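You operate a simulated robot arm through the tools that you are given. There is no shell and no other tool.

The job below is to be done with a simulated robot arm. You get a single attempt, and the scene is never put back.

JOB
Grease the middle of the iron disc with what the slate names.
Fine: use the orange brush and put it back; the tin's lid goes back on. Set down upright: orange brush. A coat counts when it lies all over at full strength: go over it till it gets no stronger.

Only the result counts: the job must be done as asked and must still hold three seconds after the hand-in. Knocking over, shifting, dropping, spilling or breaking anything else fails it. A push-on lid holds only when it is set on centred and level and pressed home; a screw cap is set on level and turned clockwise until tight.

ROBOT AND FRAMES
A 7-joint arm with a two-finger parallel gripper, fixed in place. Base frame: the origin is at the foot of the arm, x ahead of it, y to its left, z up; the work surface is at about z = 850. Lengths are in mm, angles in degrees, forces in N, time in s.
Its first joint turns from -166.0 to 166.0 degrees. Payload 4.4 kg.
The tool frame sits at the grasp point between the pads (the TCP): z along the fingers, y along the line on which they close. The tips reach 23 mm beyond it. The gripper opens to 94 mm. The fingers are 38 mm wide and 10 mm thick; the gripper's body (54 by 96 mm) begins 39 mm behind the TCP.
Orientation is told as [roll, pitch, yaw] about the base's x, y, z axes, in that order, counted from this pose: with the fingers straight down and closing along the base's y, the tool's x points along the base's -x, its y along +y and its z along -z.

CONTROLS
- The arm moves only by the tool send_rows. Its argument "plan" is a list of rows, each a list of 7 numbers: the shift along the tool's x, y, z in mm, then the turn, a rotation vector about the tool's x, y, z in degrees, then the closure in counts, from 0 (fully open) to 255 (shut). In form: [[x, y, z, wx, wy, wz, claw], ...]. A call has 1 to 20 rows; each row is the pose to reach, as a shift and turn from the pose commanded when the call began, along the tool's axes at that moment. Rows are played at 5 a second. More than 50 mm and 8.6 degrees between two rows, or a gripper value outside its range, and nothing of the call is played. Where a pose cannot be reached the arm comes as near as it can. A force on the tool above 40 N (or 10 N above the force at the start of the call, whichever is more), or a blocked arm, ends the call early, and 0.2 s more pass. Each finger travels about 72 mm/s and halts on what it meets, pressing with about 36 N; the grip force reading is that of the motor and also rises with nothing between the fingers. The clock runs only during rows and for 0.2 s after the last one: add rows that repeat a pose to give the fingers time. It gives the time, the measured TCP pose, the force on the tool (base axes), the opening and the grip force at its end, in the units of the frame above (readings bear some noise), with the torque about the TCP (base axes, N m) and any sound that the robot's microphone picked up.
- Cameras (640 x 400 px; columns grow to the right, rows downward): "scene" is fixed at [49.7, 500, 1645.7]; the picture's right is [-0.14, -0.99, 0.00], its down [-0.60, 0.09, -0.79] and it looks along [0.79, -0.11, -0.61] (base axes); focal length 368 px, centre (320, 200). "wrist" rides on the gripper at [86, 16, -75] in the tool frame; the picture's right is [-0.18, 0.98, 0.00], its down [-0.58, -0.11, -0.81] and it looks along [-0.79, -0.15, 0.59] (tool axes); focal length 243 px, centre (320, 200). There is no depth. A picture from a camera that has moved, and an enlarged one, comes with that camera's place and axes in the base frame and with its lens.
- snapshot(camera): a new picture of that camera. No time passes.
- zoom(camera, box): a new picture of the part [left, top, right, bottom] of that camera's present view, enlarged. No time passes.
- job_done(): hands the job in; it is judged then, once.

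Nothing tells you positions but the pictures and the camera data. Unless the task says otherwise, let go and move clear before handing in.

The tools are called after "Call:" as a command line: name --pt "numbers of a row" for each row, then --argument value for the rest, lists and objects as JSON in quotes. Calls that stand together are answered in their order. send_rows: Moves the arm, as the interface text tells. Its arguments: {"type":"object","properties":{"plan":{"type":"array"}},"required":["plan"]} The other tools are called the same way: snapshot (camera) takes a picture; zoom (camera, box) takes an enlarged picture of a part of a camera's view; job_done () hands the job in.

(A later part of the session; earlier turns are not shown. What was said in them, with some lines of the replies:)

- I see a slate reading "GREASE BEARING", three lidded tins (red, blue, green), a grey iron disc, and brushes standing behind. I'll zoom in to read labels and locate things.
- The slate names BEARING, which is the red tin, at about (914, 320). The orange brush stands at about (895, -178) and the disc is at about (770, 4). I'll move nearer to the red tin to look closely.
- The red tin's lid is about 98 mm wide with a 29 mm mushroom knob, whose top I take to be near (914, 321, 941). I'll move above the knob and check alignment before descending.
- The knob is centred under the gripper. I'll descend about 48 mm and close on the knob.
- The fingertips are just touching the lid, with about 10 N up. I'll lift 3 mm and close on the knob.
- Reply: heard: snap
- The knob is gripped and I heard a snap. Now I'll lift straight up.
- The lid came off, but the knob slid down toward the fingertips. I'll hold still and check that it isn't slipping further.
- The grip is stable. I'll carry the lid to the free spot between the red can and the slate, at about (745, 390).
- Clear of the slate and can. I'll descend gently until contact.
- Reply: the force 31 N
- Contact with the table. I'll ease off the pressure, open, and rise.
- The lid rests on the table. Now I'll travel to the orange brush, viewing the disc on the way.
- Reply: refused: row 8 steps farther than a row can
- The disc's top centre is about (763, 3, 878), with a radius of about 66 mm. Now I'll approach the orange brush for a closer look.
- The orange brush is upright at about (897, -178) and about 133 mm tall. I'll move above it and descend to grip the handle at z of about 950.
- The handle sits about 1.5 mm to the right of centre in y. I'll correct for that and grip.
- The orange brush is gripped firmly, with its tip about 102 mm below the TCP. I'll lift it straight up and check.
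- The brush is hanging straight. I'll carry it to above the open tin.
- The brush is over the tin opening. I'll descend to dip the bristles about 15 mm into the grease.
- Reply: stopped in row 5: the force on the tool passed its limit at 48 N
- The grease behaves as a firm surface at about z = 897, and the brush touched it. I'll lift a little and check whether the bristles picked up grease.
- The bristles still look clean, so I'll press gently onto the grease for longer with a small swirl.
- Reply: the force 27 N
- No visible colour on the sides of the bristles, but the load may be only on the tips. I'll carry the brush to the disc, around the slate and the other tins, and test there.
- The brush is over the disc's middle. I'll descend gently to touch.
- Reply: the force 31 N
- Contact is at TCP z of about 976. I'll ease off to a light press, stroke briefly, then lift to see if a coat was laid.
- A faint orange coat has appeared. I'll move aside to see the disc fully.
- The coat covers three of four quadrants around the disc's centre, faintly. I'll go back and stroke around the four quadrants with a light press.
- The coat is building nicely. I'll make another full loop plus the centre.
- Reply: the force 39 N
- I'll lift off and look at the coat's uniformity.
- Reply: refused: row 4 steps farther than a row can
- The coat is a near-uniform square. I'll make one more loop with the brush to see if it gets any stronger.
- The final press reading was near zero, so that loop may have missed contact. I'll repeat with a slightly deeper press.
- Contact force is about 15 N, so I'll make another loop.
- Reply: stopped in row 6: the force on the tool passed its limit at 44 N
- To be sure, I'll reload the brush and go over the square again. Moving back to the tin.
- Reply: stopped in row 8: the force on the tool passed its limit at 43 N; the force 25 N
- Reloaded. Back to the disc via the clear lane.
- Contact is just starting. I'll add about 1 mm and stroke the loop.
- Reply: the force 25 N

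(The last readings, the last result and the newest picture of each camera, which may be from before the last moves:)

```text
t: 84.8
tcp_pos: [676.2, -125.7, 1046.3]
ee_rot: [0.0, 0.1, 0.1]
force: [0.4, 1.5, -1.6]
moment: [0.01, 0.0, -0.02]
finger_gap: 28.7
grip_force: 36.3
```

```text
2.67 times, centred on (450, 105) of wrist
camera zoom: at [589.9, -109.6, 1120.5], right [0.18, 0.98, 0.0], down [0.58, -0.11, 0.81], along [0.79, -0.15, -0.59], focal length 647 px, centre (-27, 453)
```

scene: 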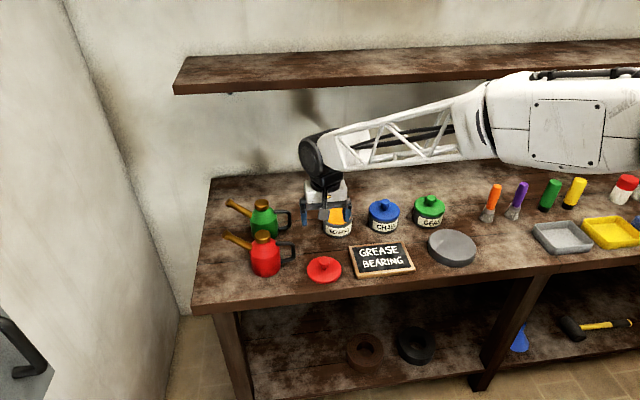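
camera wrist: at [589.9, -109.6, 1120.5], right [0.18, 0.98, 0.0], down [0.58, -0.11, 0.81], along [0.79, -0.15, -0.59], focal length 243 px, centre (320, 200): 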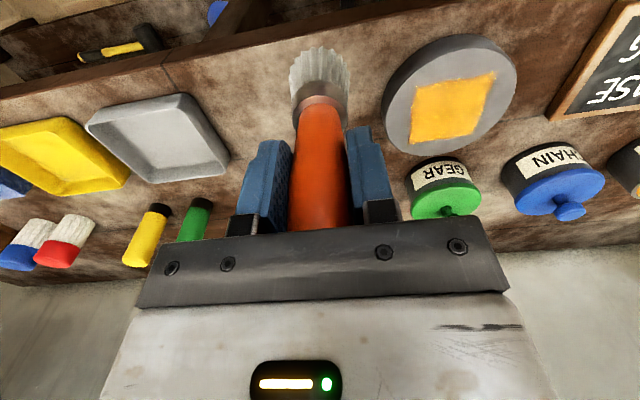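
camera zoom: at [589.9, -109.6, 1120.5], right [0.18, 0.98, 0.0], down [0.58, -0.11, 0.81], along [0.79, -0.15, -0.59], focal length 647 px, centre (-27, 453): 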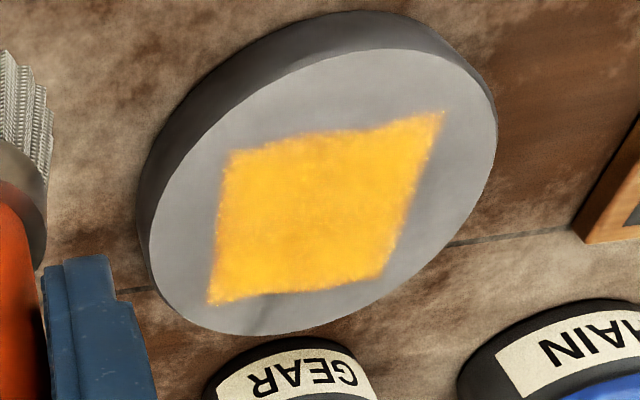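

The coat is unchanged after the reloaded pass, so it is at full strength. Now I'll return the orange brush to its original place at about (901, -180).

Call:
send_rows --pt "-40 -10 0 0 0 0 255" --pt "-85 -21 0 0 0 0 255" --pt "-130 -32 0 0 0 0 255" --pt "-175 -43 0 0 0 0 255" --pt "-210 -52 0 0 0 0 255" --pt "-225 -55.5 0 0 0 0 255" --pt "-225 -55.5 30 0 0 0 255" --pt "-225 -55.5 60 0 0 0 255" --pt "-225 -55.5 80 0 0 0 255" --pt "-225 -55.5 80 0 0 0 255"

Call:
snapshot --camera "wrist"

Call:
zoom --camera "scene" --box '[440, 130, 568, 230]'

```text
t: 87.0
tcp_pos: [899.7, -181.4, 964.2]
ee_rot: [0.0, 0.1, 0.0]
force: [-0.6, -0.1, -0.5]
moment: [0.01, 0.0, -0.04]
finger_gap: 28.4
grip_force: 35.8
```

```text
taken
camera wrist: at [813.3, -164.7, 1039.0], right [0.18, 0.98, 0.0], down [0.58, -0.11, 0.8], along [0.79, -0.15, -0.59], focal length 243 px, centre (320, 200)
```

wrist: 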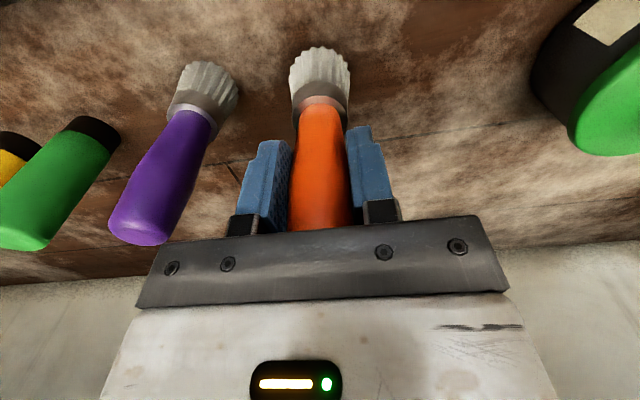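

```text
4.00 times, centred on (504, 180) of scene
camera zoom: at [49.7, 500.0, 1645.7], right [-0.14, -0.99, 0.0], down [-0.6, 0.09, -0.79], along [0.79, -0.11, -0.61], focal length 1473 px, centre (-416, 280)
```

zoom: 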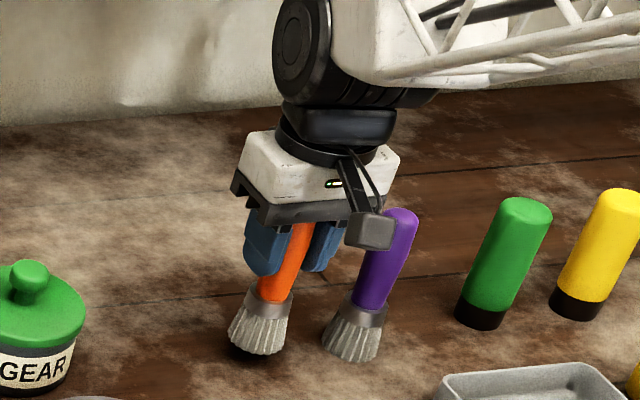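

The brush is near vertical over its spot. I'll lower it gently until it touches the table.

Call:
send_rows --pt "0 0 5 0 0 0 255" --pt "0 0 10 0 0 0 255" --pt "0 0 13 0 0 0 255" --pt "0 0 15 0 0 0 255" --pt "0 0 16 0 0 0 255" --pt "0 0 16 0 0 0 255"

```text
t: 88.4
tcp_pos: [900.8, -181.6, 949.8]
ee_rot: [0.1, 0.2, 0.0]
force: [-0.1, -0.2, -1.2]
moment: [-0.01, 0.02, 0.02]
finger_gap: 28.6
grip_force: 36.3
```

Call:
send_rows --pt "0 0 1 0 0 0 255" --pt "0 0 2 0 0 0 255" --pt "0 0 3 0 0 0 255" --pt "0 0 3 0 0 0 255"

```text
t: 89.4
tcp_pos: [900.5, -178.8, 947.1]
ee_rot: [0.1, 0.0, 0.0]
force: [-0.3, 0.1, -1.5]
moment: [-0.03, -0.02, 0.05]
finger_gap: 28.8
grip_force: 36.0
```

Call:
send_rows --pt "0 0 1 0 0 0 255" --pt "0 0 2 0 0 0 255" --pt "0 0 2 0 0 0 255"

Call:
zoom --camera "scene" --box '[460, 160, 540, 230]'

```text
t: 90.2
tcp_pos: [900.3, -178.8, 945.1]
ee_rot: [0.0, 0.2, 0.0]
force: [-1.5, -1.1, 3.5]
moment: [-0.1, 0.03, -0.04]
finger_gap: 28.5
grip_force: 36.3
```

```text
5.71 times, centred on (500, 195) of scene
camera zoom: at [49.7, 500.0, 1645.7], right [-0.14, -0.99, 0.0], down [-0.6, 0.09, -0.79], along [0.79, -0.11, -0.61], focal length 2104 px, centre (-709, 229)
```

zoom: 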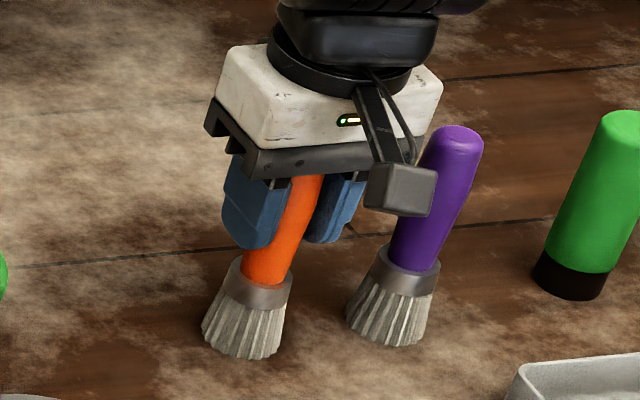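

Contact has been made. I'll press slightly to seat the bristles flat, then open slowly and rise straight up.

Call:
send_rows --pt "0 0 0.7 0 0 0 255" --pt "0 0 0.7 0 0 0 255" --pt "0 0 0 0 0 0 190" --pt "0 0 -1 0 0 0 175" --pt "0 0 -1 0 0 0 170" --pt "0 0 -1 0 0 0 150" --pt "0 0 -1 0 0 0 100" --pt "0 0 -1 0 0 0 50" --pt "0 0 -1 0 0 0 0" --pt "0 0 -10 0 0 0 0" --pt "0 0 -30 0 0 0 0" --pt "0 0 -60 0 0 0 0" --pt "0 0 -100 0 0 0 0" --pt "0 0 -120 0 0 0 0"

Call:
snapshot --camera "wrist"

Call:
zoom --camera "scene" --box '[420, 160, 580, 260]'

```text
t: 93.2
tcp_pos: [900.5, -180.4, 1063.4]
ee_rot: [-0.1, 0.2, 0.1]
force: [0.4, -0.5, 0.1]
moment: [-0.02, -0.02, 0.01]
finger_gap: 94.0
grip_force: 0.1
```

```text
taken
camera wrist: at [814.8, -164.5, 1138.1], right [0.18, 0.98, 0.0], down [0.58, -0.11, 0.8], along [0.79, -0.15, -0.59], focal length 243 px, centre (320, 200)
```

wrist: 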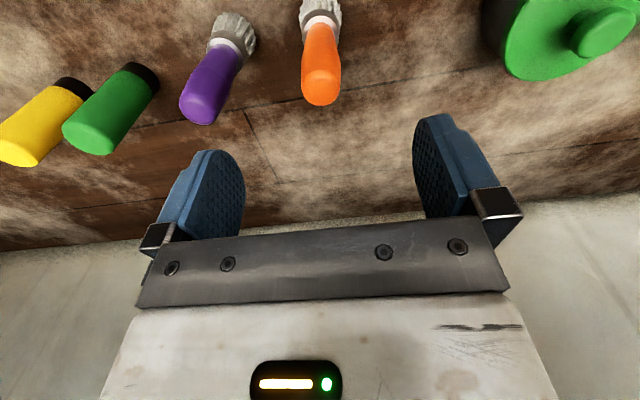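

```text
4.00 times, centred on (500, 210) of scene
camera zoom: at [49.7, 500.0, 1645.7], right [-0.14, -0.99, 0.0], down [-0.6, 0.09, -0.79], along [0.79, -0.11, -0.61], focal length 1473 px, centre (-400, 160)
```

zoom: 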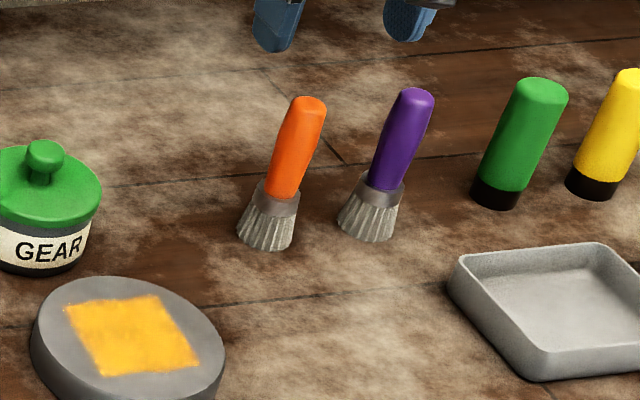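

The orange brush is back upright exactly where it stood. Now I'll return to the lid.

Call:
send_rows --pt "10 30 0 0 -0.15 0 0" --pt "22 75 0 0 -0.15 0 0" --pt "34 120 0 0 -0.15 0 0" --pt "46 165 0 0 -0.15 0 0" --pt "58 210 0 0 -0.15 0 0" --pt "70 255 0 0 -0.15 0 0" --pt "82 300 0 0 -0.15 0 0" --pt "94 345 0 0 -0.15 0 0" --pt "106 390 0 0 -0.15 0 0" --pt "118 435 0 0 -0.15 0 0" --pt "130 480 0 0 -0.15 0 0" --pt "142 520 0 0 -0.15 0 0" --pt "152 552 0 0 -0.15 0 0" --pt "156 568 0 0 -0.15 0 0" --pt "156 568 20 0 -0.15 0 0" --pt "156 568 60 0 -0.15 0 0" --pt "156 568 60 0 -0.15 0 0"

Call:
snapshot --camera "wrist"

Call:
zoom --camera "scene" --box '[280, 190, 400, 290]'

```text
t: 96.8
tcp_pos: [745.7, 389.0, 1005.5]
ee_rot: [0.0, 0.0, 0.0]
force: [0.2, -0.5, 0.6]
moment: [-0.01, -0.01, 0.01]
finger_gap: 93.9
grip_force: 0.0
```

```text
taken
camera wrist: at [659.0, 404.0, 1079.9], right [0.18, 0.98, 0.0], down [0.58, -0.11, 0.81], along [0.79, -0.15, -0.59], focal length 243 px, centre (320, 200)
```

wrist: 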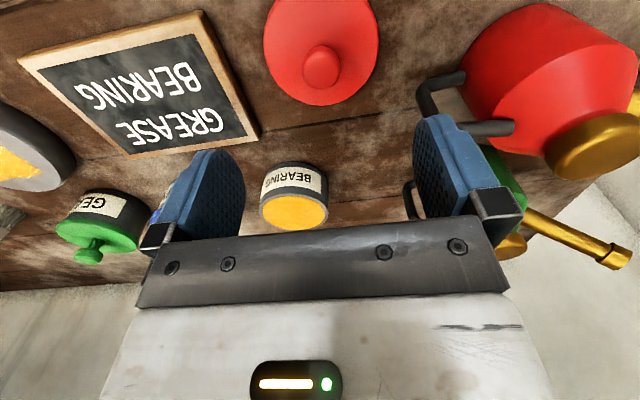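

```text
4.00 times, centred on (340, 240) of scene
camera zoom: at [49.7, 500.0, 1645.7], right [-0.14, -0.99, 0.0], down [-0.6, 0.09, -0.79], along [0.79, -0.11, -0.61], focal length 1473 px, centre (240, 40)
```

zoom: 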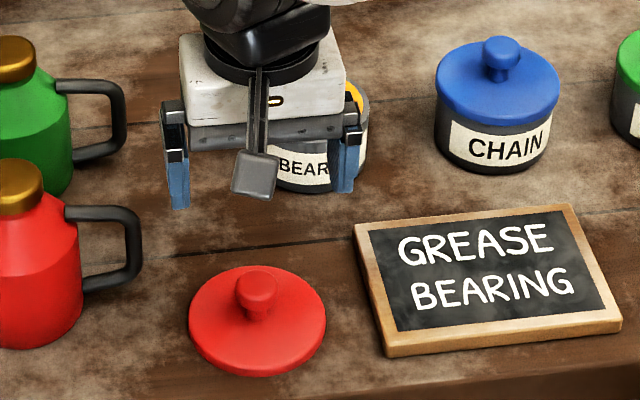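

The lid's knob is aligned under the gripper. I'll partially open and descend slowly to just above the lid's top.

Call:
send_rows --pt "0 0 30 0 0 0 80" --pt "0 0 65 0 0 0 100" --pt "0 0 95 0 0 0 100" --pt "0 0 106 0 0 0 100" --pt "0 0 110 0 0 0 100" --pt "0 0 112 0 0 0 100" --pt "0 0 114 0 0 0 100" --pt "0 0 115 0 0 0 100" --pt "0 0 115 0 0 0 100"

Call:
snapshot --camera "wrist"

Call:
zoom --camera "scene" --box '[290, 220, 370, 290]'

```text
t: 98.8
tcp_pos: [745.6, 388.0, 890.1]
ee_rot: [0.0, 0.1, 0.0]
force: [0.2, -0.4, -0.1]
moment: [-0.01, 0.02, -0.01]
finger_gap: 57.2
grip_force: 0.0
```

```text
taken
camera wrist: at [658.3, 403.5, 964.6], right [0.18, 0.98, 0.0], down [0.58, -0.11, 0.81], along [0.79, -0.15, -0.59], focal length 243 px, centre (320, 200)
```

wrist: 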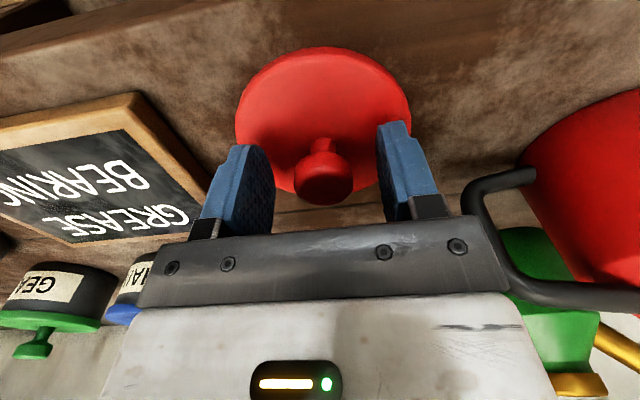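

```text
5.71 times, centred on (330, 255) of scene
camera zoom: at [49.7, 500.0, 1645.7], right [-0.14, -0.99, 0.0], down [-0.6, 0.09, -0.79], along [0.79, -0.11, -0.61], focal length 2104 px, centre (263, -114)
```

zoom: 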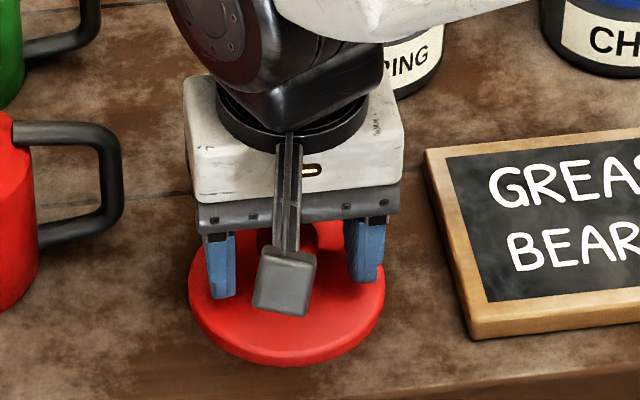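

Call:
send_rows --pt "0 1 1 0 0 0 120" --pt "0 1 2 0 0 0 140" --pt "0 1 3 0 0 0 150" --pt "0 1 3 0 0 0 160" --pt "0 1 3 0 0 0 160"

Call:
snapshot --camera "wrist"

```text
t: 100.0
tcp_pos: [746.0, 388.4, 888.6]
ee_rot: [0.1, -0.1, 0.0]
force: [0.5, 0.9, 0.2]
moment: [-0.03, 0.0, 0.02]
finger_gap: 34.9
grip_force: 0.1
```

```text
taken
camera wrist: at [658.4, 404.9, 961.9], right [0.18, 0.98, 0.0], down [0.58, -0.11, 0.81], along [0.79, -0.15, -0.59], focal length 243 px, centre (320, 200)
```

wrist: 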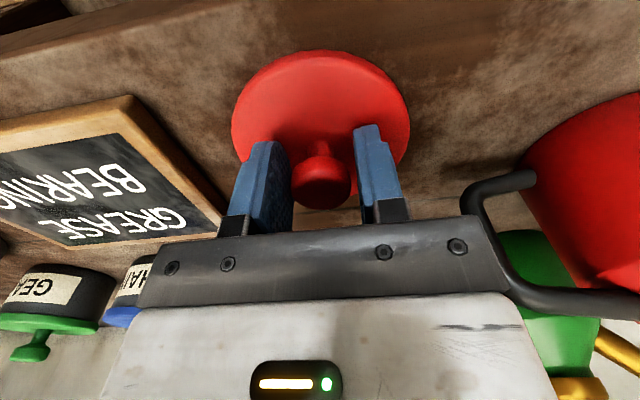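

The knob is centred between the fingers. Closing and lifting.

Call:
send_rows --pt "0 0 0 0 0 0 170" --pt "0 0 0 0 0 0 180" --pt "0 0 0 0 0 0 200" --pt "0 0 0 0 0 0 255" --pt "0 0 0 0 0 0 255" --pt "0 0 -5 0 0 0 255" --pt "0 0 -20 0 0 0 255" --pt "0 0 -50 0 0 0 255" --pt "0 0 -90 0 0 0 255" --pt "0 0 -125 0 0 0 255" --pt "0 0 -125 0 0 0 255"

Call:
snapshot --camera "wrist"

Call:
zoom --camera "scene" --box '[280, 170, 400, 280]'

```text
t: 102.4
tcp_pos: [745.5, 389.0, 1010.7]
ee_rot: [0.1, 0.1, 0.1]
force: [1.1, -0.3, -0.5]
moment: [0.01, -0.01, -0.03]
finger_gap: 28.1
grip_force: 36.0
```

```text
taken
camera wrist: at [657.9, 405.4, 1085.9], right [0.18, 0.98, 0.0], down [0.58, -0.11, 0.81], along [0.79, -0.15, -0.59], focal length 243 px, centre (320, 200)
```

wrist: 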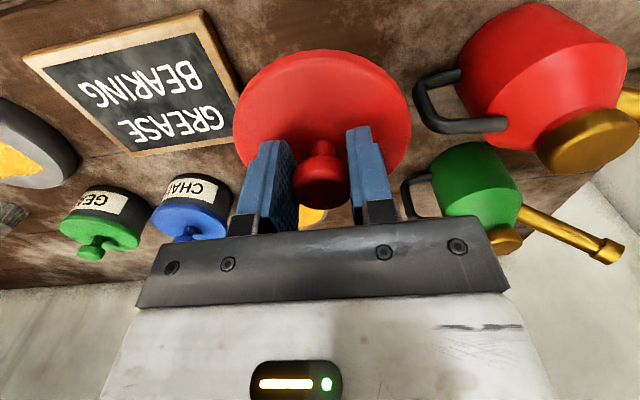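

```text
3.64 times, centred on (340, 225) of scene
camera zoom: at [49.7, 500.0, 1645.7], right [-0.14, -0.99, 0.0], down [-0.6, 0.09, -0.79], along [0.79, -0.11, -0.61], focal length 1339 px, centre (247, 109)
```

zoom: 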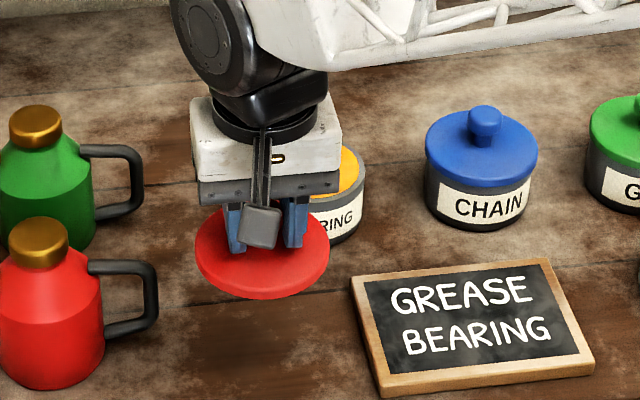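

The lid is held firmly and level. I'll carry it back over the tin with the reverse of the shift I used to take it away, stopping above for an alignment check.

Call:
send_rows --pt "-12 -5 0 0 0 0 255" --pt "-34 -14 0 0 0 0 255" --pt "-60 -24 0 0 0 0 255" --pt "-88 -35 0 0 0 0 255" --pt "-114 -46 0 0 0 0 255" --pt "-140 -56 0 0 0 0 255" --pt "-160 -64 0 0 0 0 255" --pt "-168.5 -68 0 0 0 0 255" --pt "-168.5 -68 8 0 0 0 255" --pt "-168.5 -68 8 0 0 0 255"

Call:
snapshot --camera "wrist"

Call:
zoom --camera "wrist" --box '[220, 20, 420, 240]'

Call:
zoom --camera "scene" --box '[290, 150, 402, 240]'

```text
t: 104.6
tcp_pos: [913.4, 320.2, 1005.3]
ee_rot: [0.0, 0.0, 0.0]
force: [0.3, -0.1, -0.3]
moment: [0.01, 0.03, 0.03]
finger_gap: 28.1
grip_force: 35.7
```

```text
taken
camera wrist: at [826.7, 336.8, 1079.4], right [0.18, 0.98, 0.0], down [0.58, -0.11, 0.81], along [0.79, -0.15, -0.59], focal length 243 px, centre (320, 200)
```

wrist: 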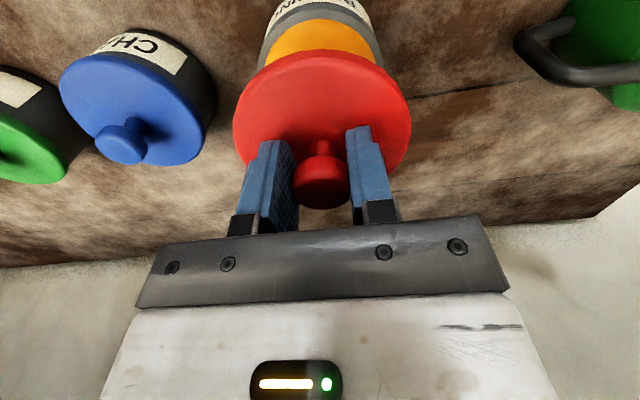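

```text
1.82 times, centred on (320, 130) of wrist
camera zoom: at [826.7, 336.8, 1079.4], right [0.18, 0.98, 0.0], down [0.58, -0.11, 0.81], along [0.79, -0.15, -0.59], focal length 441 px, centre (320, 327)
```

zoom: 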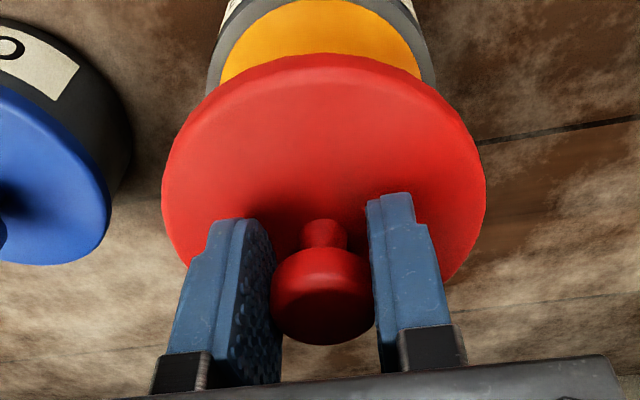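

```text
4.44 times, centred on (346, 195) of scene
camera zoom: at [49.7, 500.0, 1645.7], right [-0.14, -0.99, 0.0], down [-0.6, 0.09, -0.79], along [0.79, -0.11, -0.61], focal length 1636 px, centre (204, 222)
```

zoom: 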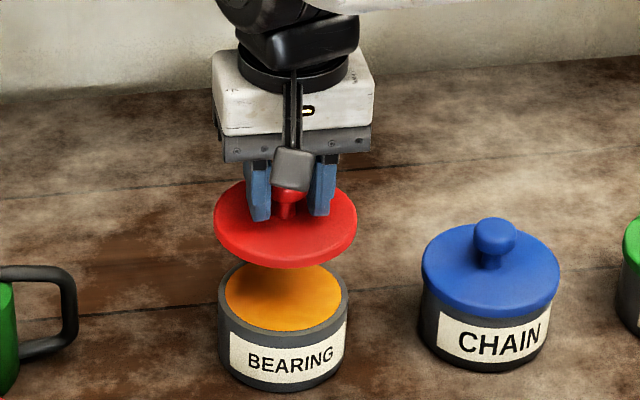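

The pose matches the take-off view. The lid looks about 0.8 mm too far to +y, so I'll correct that and lower it onto the tin.

Call:
send_rows --pt "0 -0.8 15 0 0 0 255" --pt "0 -0.8 35 0 0 0 255" --pt "0 -0.8 48 0 0 0 255" --pt "0 -0.8 52 0 0 0 255" --pt "0 -0.8 52 0 0 0 255"

Call:
zoom --camera "scene" --box '[310, 180, 374, 240]'

Call:
zoom --camera "wrist" --box '[220, 0, 420, 220]'

```text
t: 105.8
tcp_pos: [912.7, 320.4, 953.3]
ee_rot: [0.0, 0.0, 0.0]
force: [-0.1, -0.4, -0.6]
moment: [0.02, -0.01, -0.02]
finger_gap: 28.0
grip_force: 35.9
```

```text
6.67 times, centred on (342, 210) of scene
camera zoom: at [49.7, 500.0, 1645.7], right [-0.14, -0.99, 0.0], down [-0.6, 0.09, -0.79], along [0.79, -0.11, -0.61], focal length 2455 px, centre (173, 133)
```

zoom: 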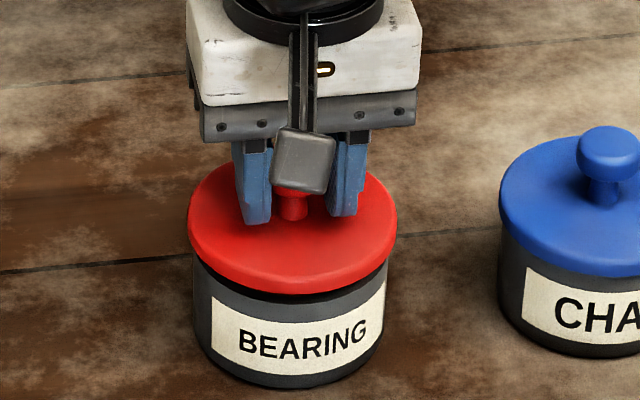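

```text
1.82 times, centred on (320, 110) of wrist
camera zoom: at [826.4, 336.3, 1026.5], right [0.18, 0.98, 0.0], down [0.58, -0.11, 0.81], along [0.79, -0.15, -0.59], focal length 441 px, centre (320, 364)
```

zoom: 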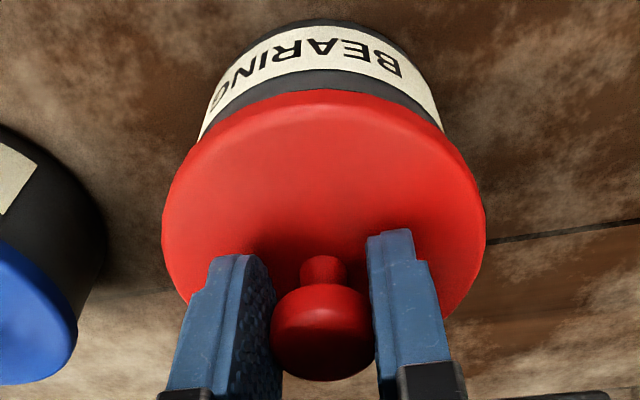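

Call:
send_rows --pt "0 -0.3 4 0 0 0 255" --pt "0 -0.3 7 0 0 0 255" --pt "0 -0.3 9 0 0 0 255" --pt "0 -0.3 10 0 0 0 255" --pt "0 -0.3 10 0 0 0 255"

Call:
zoom --camera "scene" --box '[310, 180, 374, 240]'

```text
t: 107.0
tcp_pos: [913.2, 321.0, 942.6]
ee_rot: [0.0, 0.0, 0.0]
force: [-0.4, 0.0, 0.2]
moment: [0.0, 0.0, -0.02]
finger_gap: 28.0
grip_force: 35.4
```

```text
6.67 times, centred on (342, 210) of scene
camera zoom: at [49.7, 500.0, 1645.7], right [-0.14, -0.99, 0.0], down [-0.6, 0.09, -0.79], along [0.79, -0.11, -0.61], focal length 2455 px, centre (173, 133)
```

zoom: 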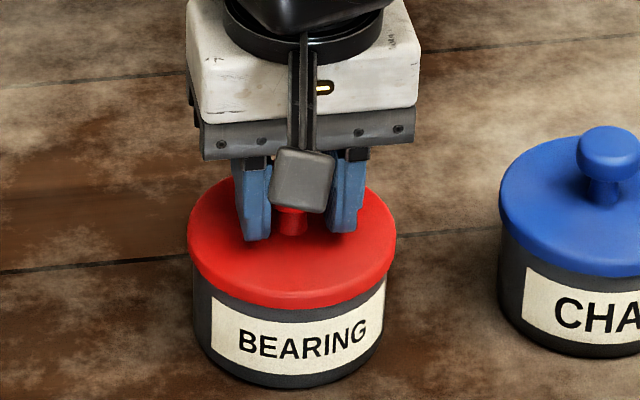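

Almost seated. I'll press down in small steps.

Call:
send_rows --pt "0 0 1 0 0 0 255" --pt "0 0 2 0 0 0 255" --pt "0 0 3 0 0 0 255" --pt "0 0 4 0 0 0 255" --pt "0 0 5 0 0 0 255"

Call:
zoom --camera "scene" --box '[310, 180, 374, 240]'

```text
t: 108.3
tcp_pos: [914.4, 320.5, 942.4]
ee_rot: [0.0, -0.5, -0.1]
force: [1.4, 0.4, 5.5]
moment: [0.02, 0.03, 0.0]
finger_gap: 28.4
grip_force: 36.3
stopped in row 5: the force on the tool passed its limit at 41 N (the readings are from after the stop); the commanded pose is now the measured one
```

```text
6.67 times, centred on (342, 210) of scene
camera zoom: at [49.7, 500.0, 1645.7], right [-0.14, -0.99, 0.0], down [-0.6, 0.09, -0.79], along [0.79, -0.11, -0.61], focal length 2455 px, centre (173, 133)
```

zoom: 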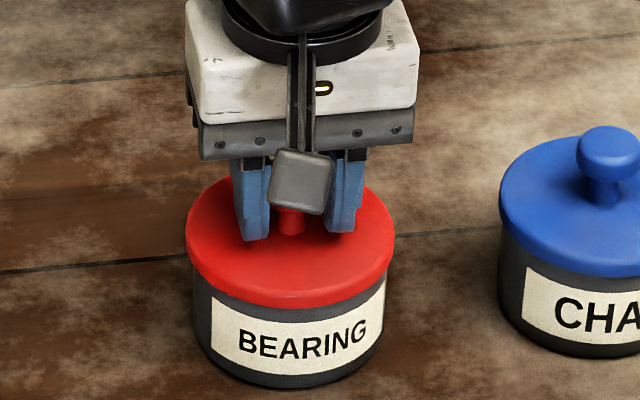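

Call:
zoom --camera "scene" --box '[320, 205, 356, 240]'

Call:
zoom --camera "scene" --box '[366, 202, 402, 237]'

Call:
zoom --camera "wrist" --box '[220, 0, 420, 220]'

```text
11.43 times, centred on (338, 222) of scene
camera zoom: at [49.7, 500.0, 1645.7], right [-0.14, -0.99, 0.0], down [-0.6, 0.09, -0.79], along [0.79, -0.11, -0.61], focal length 4208 px, centre (114, -57)
```

zoom: 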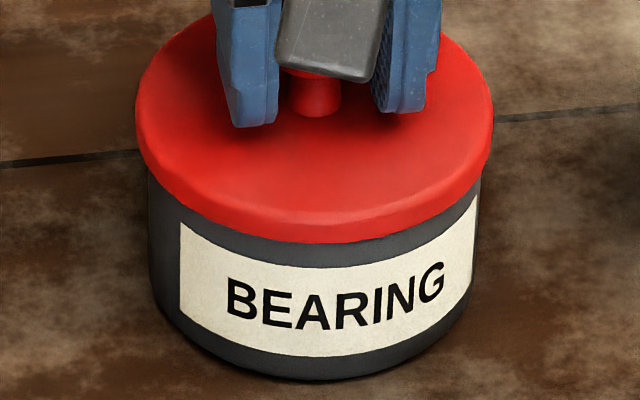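

```text
11.43 times, centred on (384, 220) of scene
camera zoom: at [49.7, 500.0, 1645.7], right [-0.14, -0.99, 0.0], down [-0.6, 0.09, -0.79], along [0.79, -0.11, -0.61], focal length 4208 px, centre (-411, -23)
```

zoom: 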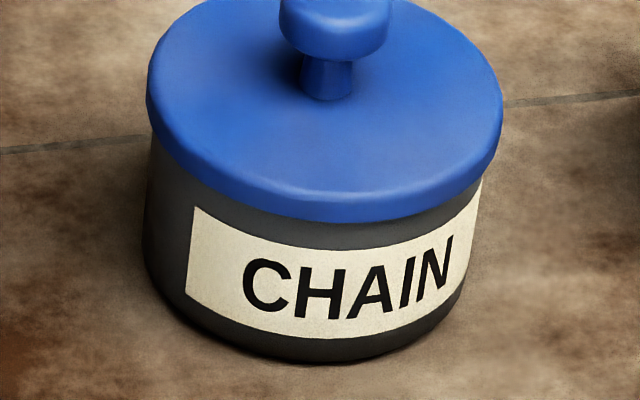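

```text
1.82 times, centred on (320, 110) of wrist
camera zoom: at [827.1, 336.6, 1015.8], right [0.18, 0.98, 0.0], down [0.58, -0.11, 0.81], along [0.8, -0.15, -0.59], focal length 441 px, centre (320, 364)
```

zoom: 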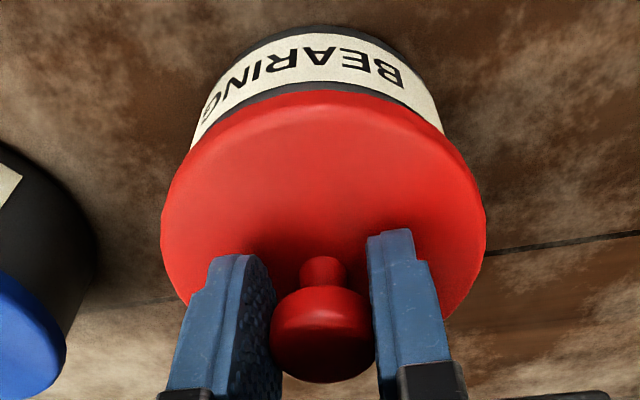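

The lid sits at the same height as the blue tin's lid, but no snap was heard. I'll press again with the tilt corrected, holding a firm force.

Call:
send_rows --pt "0 0 0 0 0.4 0 255" --pt "0 0 1 0 0.4 0 255" --pt "0 0 1.6 0 0.4 0 255" --pt "0 0 2 0 0.4 0 255" --pt "0 0 2 0 0.4 0 255"

```text
t: 109.5
tcp_pos: [915.4, 320.4, 940.9]
ee_rot: [0.2, -0.1, 0.0]
force: [-3.6, -4.8, 33.7]
moment: [-0.09, -0.32, -0.04]
finger_gap: 28.2
grip_force: 35.9
```

Call:
send_rows --pt "0 0 0.4 0 0 0 255" --pt "0 0 0.7 0 0 0 255" --pt "0 0 0.7 0 0 0 255"

```text
t: 110.3
tcp_pos: [915.1, 321.9, 939.0]
ee_rot: [0.2, 0.1, 0.0]
force: [6.8, 5.7, 35.6]
moment: [0.07, -0.28, 0.0]
finger_gap: 28.8
grip_force: 36.0
```

The grip is now sliding on the knob at about 36 N. I'll release, close the fingers, and press straight down on top of the knob.

Call:
send_rows --pt "0 0 -1 0 0 0 255" --pt "0 0 -1.5 0 0 0 240" --pt "0 0 -1.5 0 0 0 190" --pt "0 0 -1.5 0 0 0 170" --pt "0 0 -1.5 0 0 0 140" --pt "0 0 -1.5 0 0 0 120" --pt "0 0 -1.5 0 0 0 120" --pt "0 0 -20 0 0 0 120" --pt "0 0 -50 0 0 0 120" --pt "0 0 -60 0 0 0 180" --pt "0 0 -60 0 0 0 255" --pt "0 0 -60 0 0 0 255" --pt "0 0 -60 0 0 0 255"

Call:
snapshot --camera "wrist"

Call:
zoom --camera "scene" --box '[300, 170, 396, 240]'

```text
t: 113.1
tcp_pos: [915.2, 320.4, 998.5]
ee_rot: [0.1, 0.1, 0.0]
force: [-0.1, 0.1, -0.5]
moment: [-0.05, 0.02, 0.0]
finger_gap: 0.1
grip_force: 36.1
heard: snap
```

```text
taken
camera wrist: at [827.7, 336.4, 1073.1], right [0.18, 0.98, 0.0], down [0.58, -0.11, 0.81], along [0.79, -0.15, -0.59], focal length 243 px, centre (320, 200)
```

wrist: 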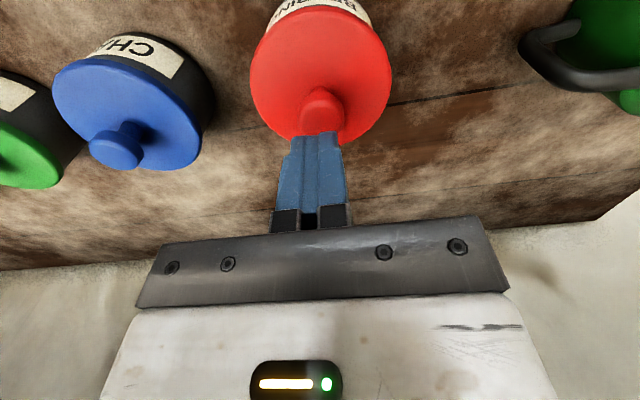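

```text
5.71 times, centred on (348, 205) of scene
camera zoom: at [49.7, 500.0, 1645.7], right [-0.14, -0.99, 0.0], down [-0.6, 0.09, -0.79], along [0.79, -0.11, -0.61], focal length 2104 px, centre (160, 171)
```

zoom: 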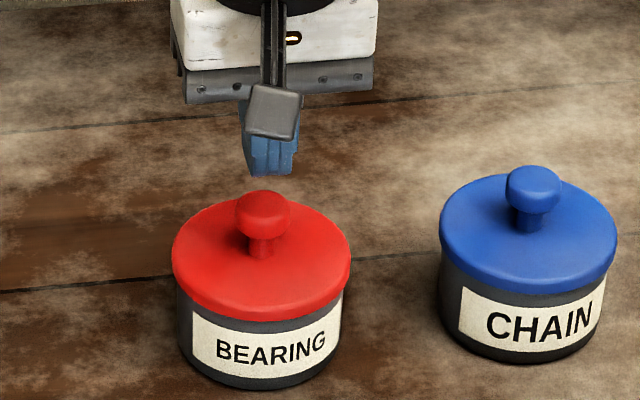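

The lid looks seated, but the snap on release might mean it popped loose. I'll press straight down on the knob with closed fingers and retreat without gripping.

Call:
send_rows --pt "0 0 15 0 0 0 255" --pt "0 0 24 0 0 0 255" --pt "0 0 28 0 0 0 255" --pt "0 0 30 0 0 0 255" --pt "0 0 31 0 0 0 255" --pt "0 0 31 0 0 0 255"

Call:
snapshot --camera "wrist"

Call:
zoom --camera "scene" --box '[310, 180, 374, 240]'

```text
t: 114.5
tcp_pos: [913.4, 321.3, 969.4]
ee_rot: [0.1, 0.2, 0.1]
force: [0.2, -2.5, 5.8]
moment: [-0.08, -0.07, -0.05]
finger_gap: 0.1
grip_force: 36.1
```

```text
taken
camera wrist: at [826.9, 337.4, 1043.4], right [0.18, 0.98, 0.0], down [0.58, -0.11, 0.81], along [0.79, -0.15, -0.59], focal length 243 px, centre (320, 200)
```

wrist: 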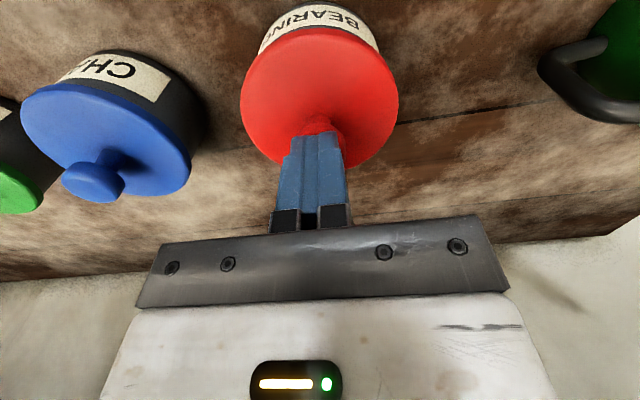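

```text
6.67 times, centred on (342, 210) of scene
camera zoom: at [49.7, 500.0, 1645.7], right [-0.14, -0.99, 0.0], down [-0.6, 0.09, -0.79], along [0.79, -0.11, -0.61], focal length 2455 px, centre (173, 133)
```

zoom: 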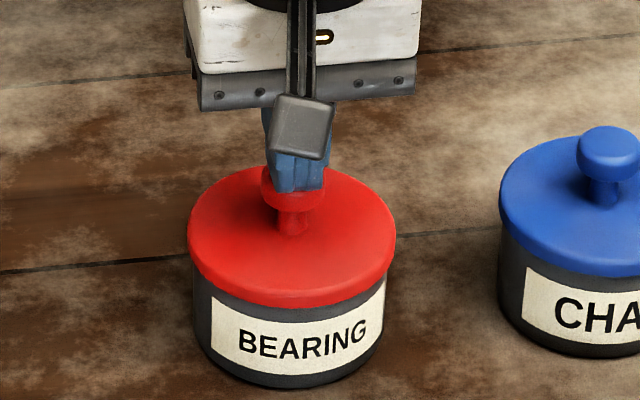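

In contact on the knob's top. Pressing down further.

Call:
send_rows --pt "0 0 0.7 0 0 0 255" --pt "0 0 1.4 0 0 0 255" --pt "0 0 2 0 0 0 255" --pt "0 0 2.5 0 0 0 255" --pt "0 0 2.5 0 0 0 255"

```text
t: 115.5
tcp_pos: [914.6, 320.8, 969.6]
ee_rot: [0.1, -0.1, 0.0]
force: [-2.3, -0.1, 4.8]
moment: [-0.02, 0.05, 0.01]
finger_gap: 0.2
grip_force: 36.0
stopped in row 4: the force on the tool passed its limit at 42 N (the readings are from after the stop); the commanded pose is now the measured one
```

Call:
send_rows --pt "0 0 0.6 0 0 0 255" --pt "0 0 1.2 0 0 0 255" --pt "0 0 1.5 0 0 0 255" --pt "0 0 1.5 0 0 0 255"

```text
t: 116.5
tcp_pos: [914.7, 320.7, 968.7]
ee_rot: [0.2, -0.2, 0.0]
force: [-9.4, -7.6, 28.8]
moment: [-0.16, 0.1, -0.02]
finger_gap: 0.0
grip_force: 36.1
```

Call:
send_rows --pt "0 0 0.3 0 0 0 255" --pt "0 0 0.5 0 0 0 255" --pt "0 0 0.5 0 0 0 255"

```text
t: 117.4
tcp_pos: [916.6, 321.3, 969.5]
ee_rot: [0.3, -0.3, 0.0]
force: [-2.2, -0.7, 5.1]
moment: [0.0, 0.08, 0.0]
finger_gap: 0.2
grip_force: 35.9
stopped in row 3: the force on the tool passed its limit at 41 N (the readings are from after the stop); the commanded pose is now the measured one
```

I'll retreat upward and inspect the lid closely against the other tins.

Call:
send_rows --pt "0 0 -10 -0.2 0.3 0 255" --pt "0 0 -40 -0.2 0.3 0 255" --pt "0 0 -70 -0.2 0.3 0 200" --pt "20 0 -100 -0.2 0.3 0 100" --pt "60 0 -110 -0.2 0.3 0 0" --pt "85 0 -110 -0.2 0.3 0 0" --pt "85 0 -110 -0.2 0.3 0 0"

Call:
zoom --camera "scene" --box '[320, 200, 356, 240]'

Call:
zoom --camera "scene" --box '[366, 197, 402, 237]'

Call:
snapshot --camera "wrist"

Call:
zoom --camera "wrist" --box '[250, 60, 430, 180]'

```text
t: 119.0
tcp_pos: [828.9, 319.6, 1078.4]
ee_rot: [0.3, 0.1, 0.0]
force: [-0.8, 1.0, -0.7]
moment: [-0.02, -0.01, -0.02]
finger_gap: 93.7
grip_force: 0.0
```

```text
10.00 times, centred on (338, 220) of scene
camera zoom: at [49.7, 500.0, 1645.7], right [-0.14, -0.99, 0.0], down [-0.6, 0.09, -0.79], along [0.79, -0.11, -0.61], focal length 3682 px, centre (140, 0)
```

zoom: 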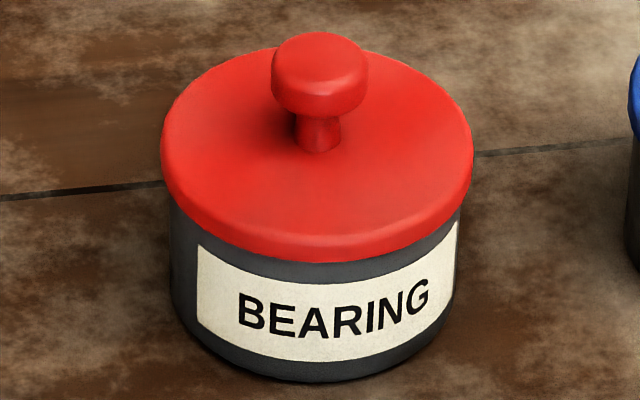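

```text
10.00 times, centred on (384, 217) of scene
camera zoom: at [49.7, 500.0, 1645.7], right [-0.14, -0.99, 0.0], down [-0.6, 0.09, -0.79], along [0.79, -0.11, -0.61], focal length 3682 px, centre (-320, 30)
```

zoom: 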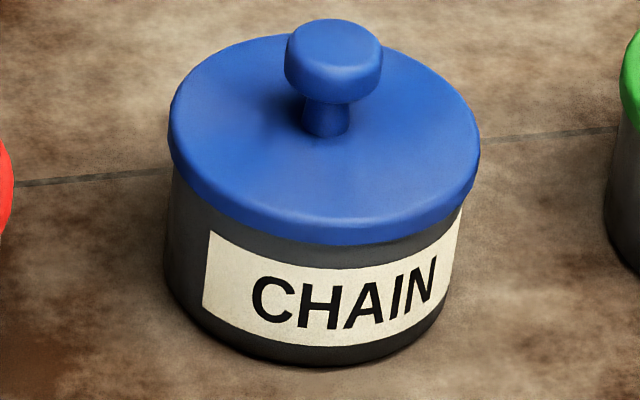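

```text
taken
camera wrist: at [742.1, 335.2, 1153.3], right [0.18, 0.98, 0.01], down [0.58, -0.12, 0.8], along [0.79, -0.14, -0.59], focal length 243 px, centre (320, 200)
```

wrist: 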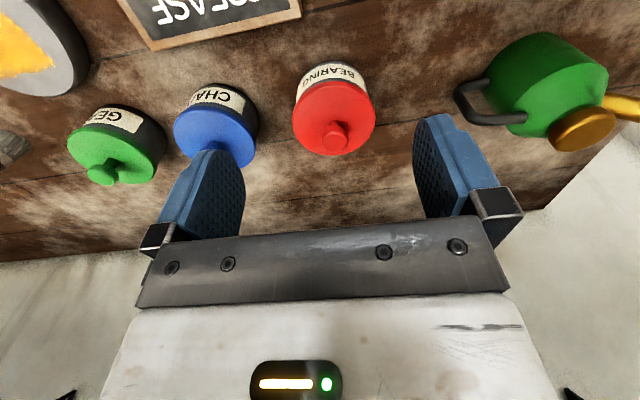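

```text
3.33 times, centred on (340, 120) of wrist
camera zoom: at [742.1, 335.2, 1153.3], right [0.18, 0.98, 0.01], down [0.58, -0.12, 0.8], along [0.79, -0.14, -0.59], focal length 809 px, centre (253, 467)
```

zoom: 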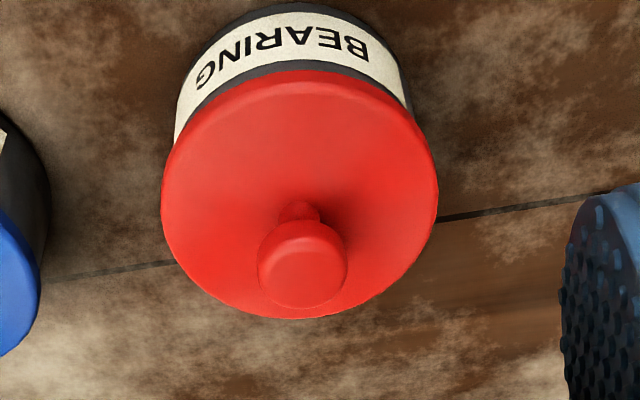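

The lid's edges and knob now match the original picture within a fraction of a pixel. To rule out that the "snap" was just the fingers meeting, I'll close and open them in free air and listen.

Call:
send_rows --pt "0 0 0 0 0 0 120" --pt "0 0 0 0 0 0 120" --pt "0 0 0 0 0 0 180" --pt "0 0 0 0 0 0 255" --pt "0 0 0 0 0 0 255" --pt "0 0 0 0 0 0 255" --pt "0 0 0 0 0 0 100" --pt "0 0 0 0 0 0 0" --pt "0 0 0 0 0 0 0"

```text
t: 121.0
tcp_pos: [830.6, 319.7, 1078.2]
ee_rot: [0.3, 0.1, 0.0]
force: [0.1, -0.6, -0.4]
moment: [0.01, 0.02, 0.04]
finger_gap: 94.1
grip_force: 0.0
```

There was no snap from the fingers alone, so the earlier snap came from the lid seating. I'll take a final look at the whole scene.

Call:
snapshot --camera "scene"

Call:
zoom --camera "scene" --box '[420, 160, 580, 260]'

Call:
zoom --camera "scene" --box '[310, 180, 470, 280]'

```text
taken
```

scene: 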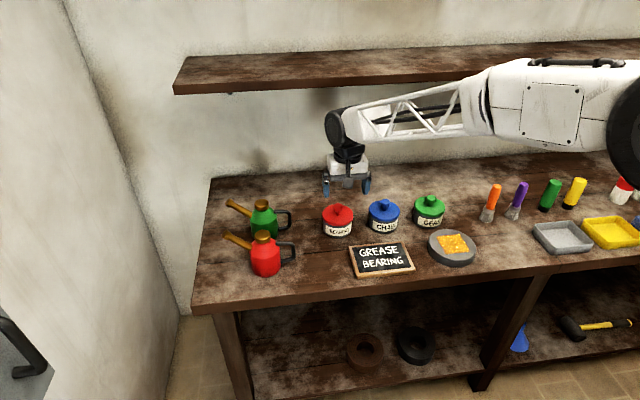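

```text
4.00 times, centred on (500, 210) of scene
camera zoom: at [49.7, 500.0, 1645.7], right [-0.14, -0.99, 0.0], down [-0.6, 0.09, -0.79], along [0.79, -0.11, -0.61], focal length 1473 px, centre (-400, 160)
```

zoom: 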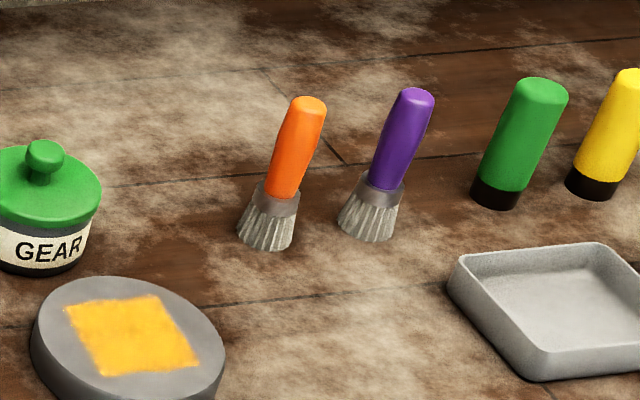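

```text
4.00 times, centred on (390, 230) of scene
camera zoom: at [49.7, 500.0, 1645.7], right [-0.14, -0.99, 0.0], down [-0.6, 0.09, -0.79], along [0.79, -0.11, -0.61], focal length 1473 px, centre (40, 80)
```

zoom: 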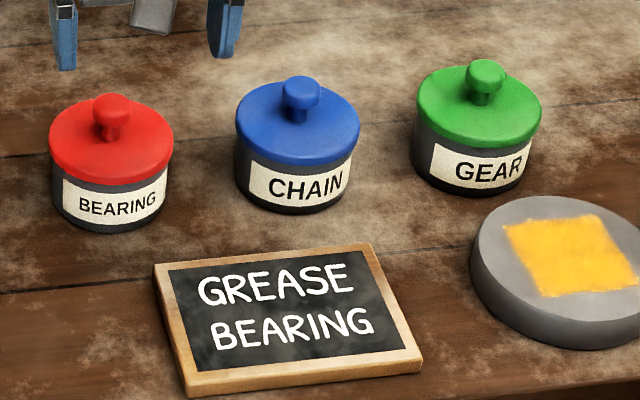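

Everything stands where it started: the lid is back on the red tin, the orange brush is upright in its place, and the middle of the disc is evenly coated. The gripper is empty and clear, so I'm handing in.

Call:
job_done

```text
The job is handed in.
```

I handed the job in. The middle of the iron disc carries an even, square coat of grease from the red BEARING tin. The one thing I couldn't check directly is whether the tin's lid is locked on.

- **Coat:** I reloaded the brush and went over the square again. It looked no stronger afterwards, so I took it as full strength.
- **Orange brush:** it is back upright on its original spot, and its position in the picture matches the start.
- **Tin lid:** I set it back on centred and level. It sits at its original height in the picture, to within about 1 mm. I heard a snap as I let go of the knob, and a test with the fingers in free air showed the fingers hadn't made it. I then pressed on the knob at just over 40 N and the lid moved no further. I didn't pull on it to test the lock, because that could have loosened it.
- **Everything else:** nothing looks shifted, spilled or knocked over in the final picture, and the gripper is empty and clear.
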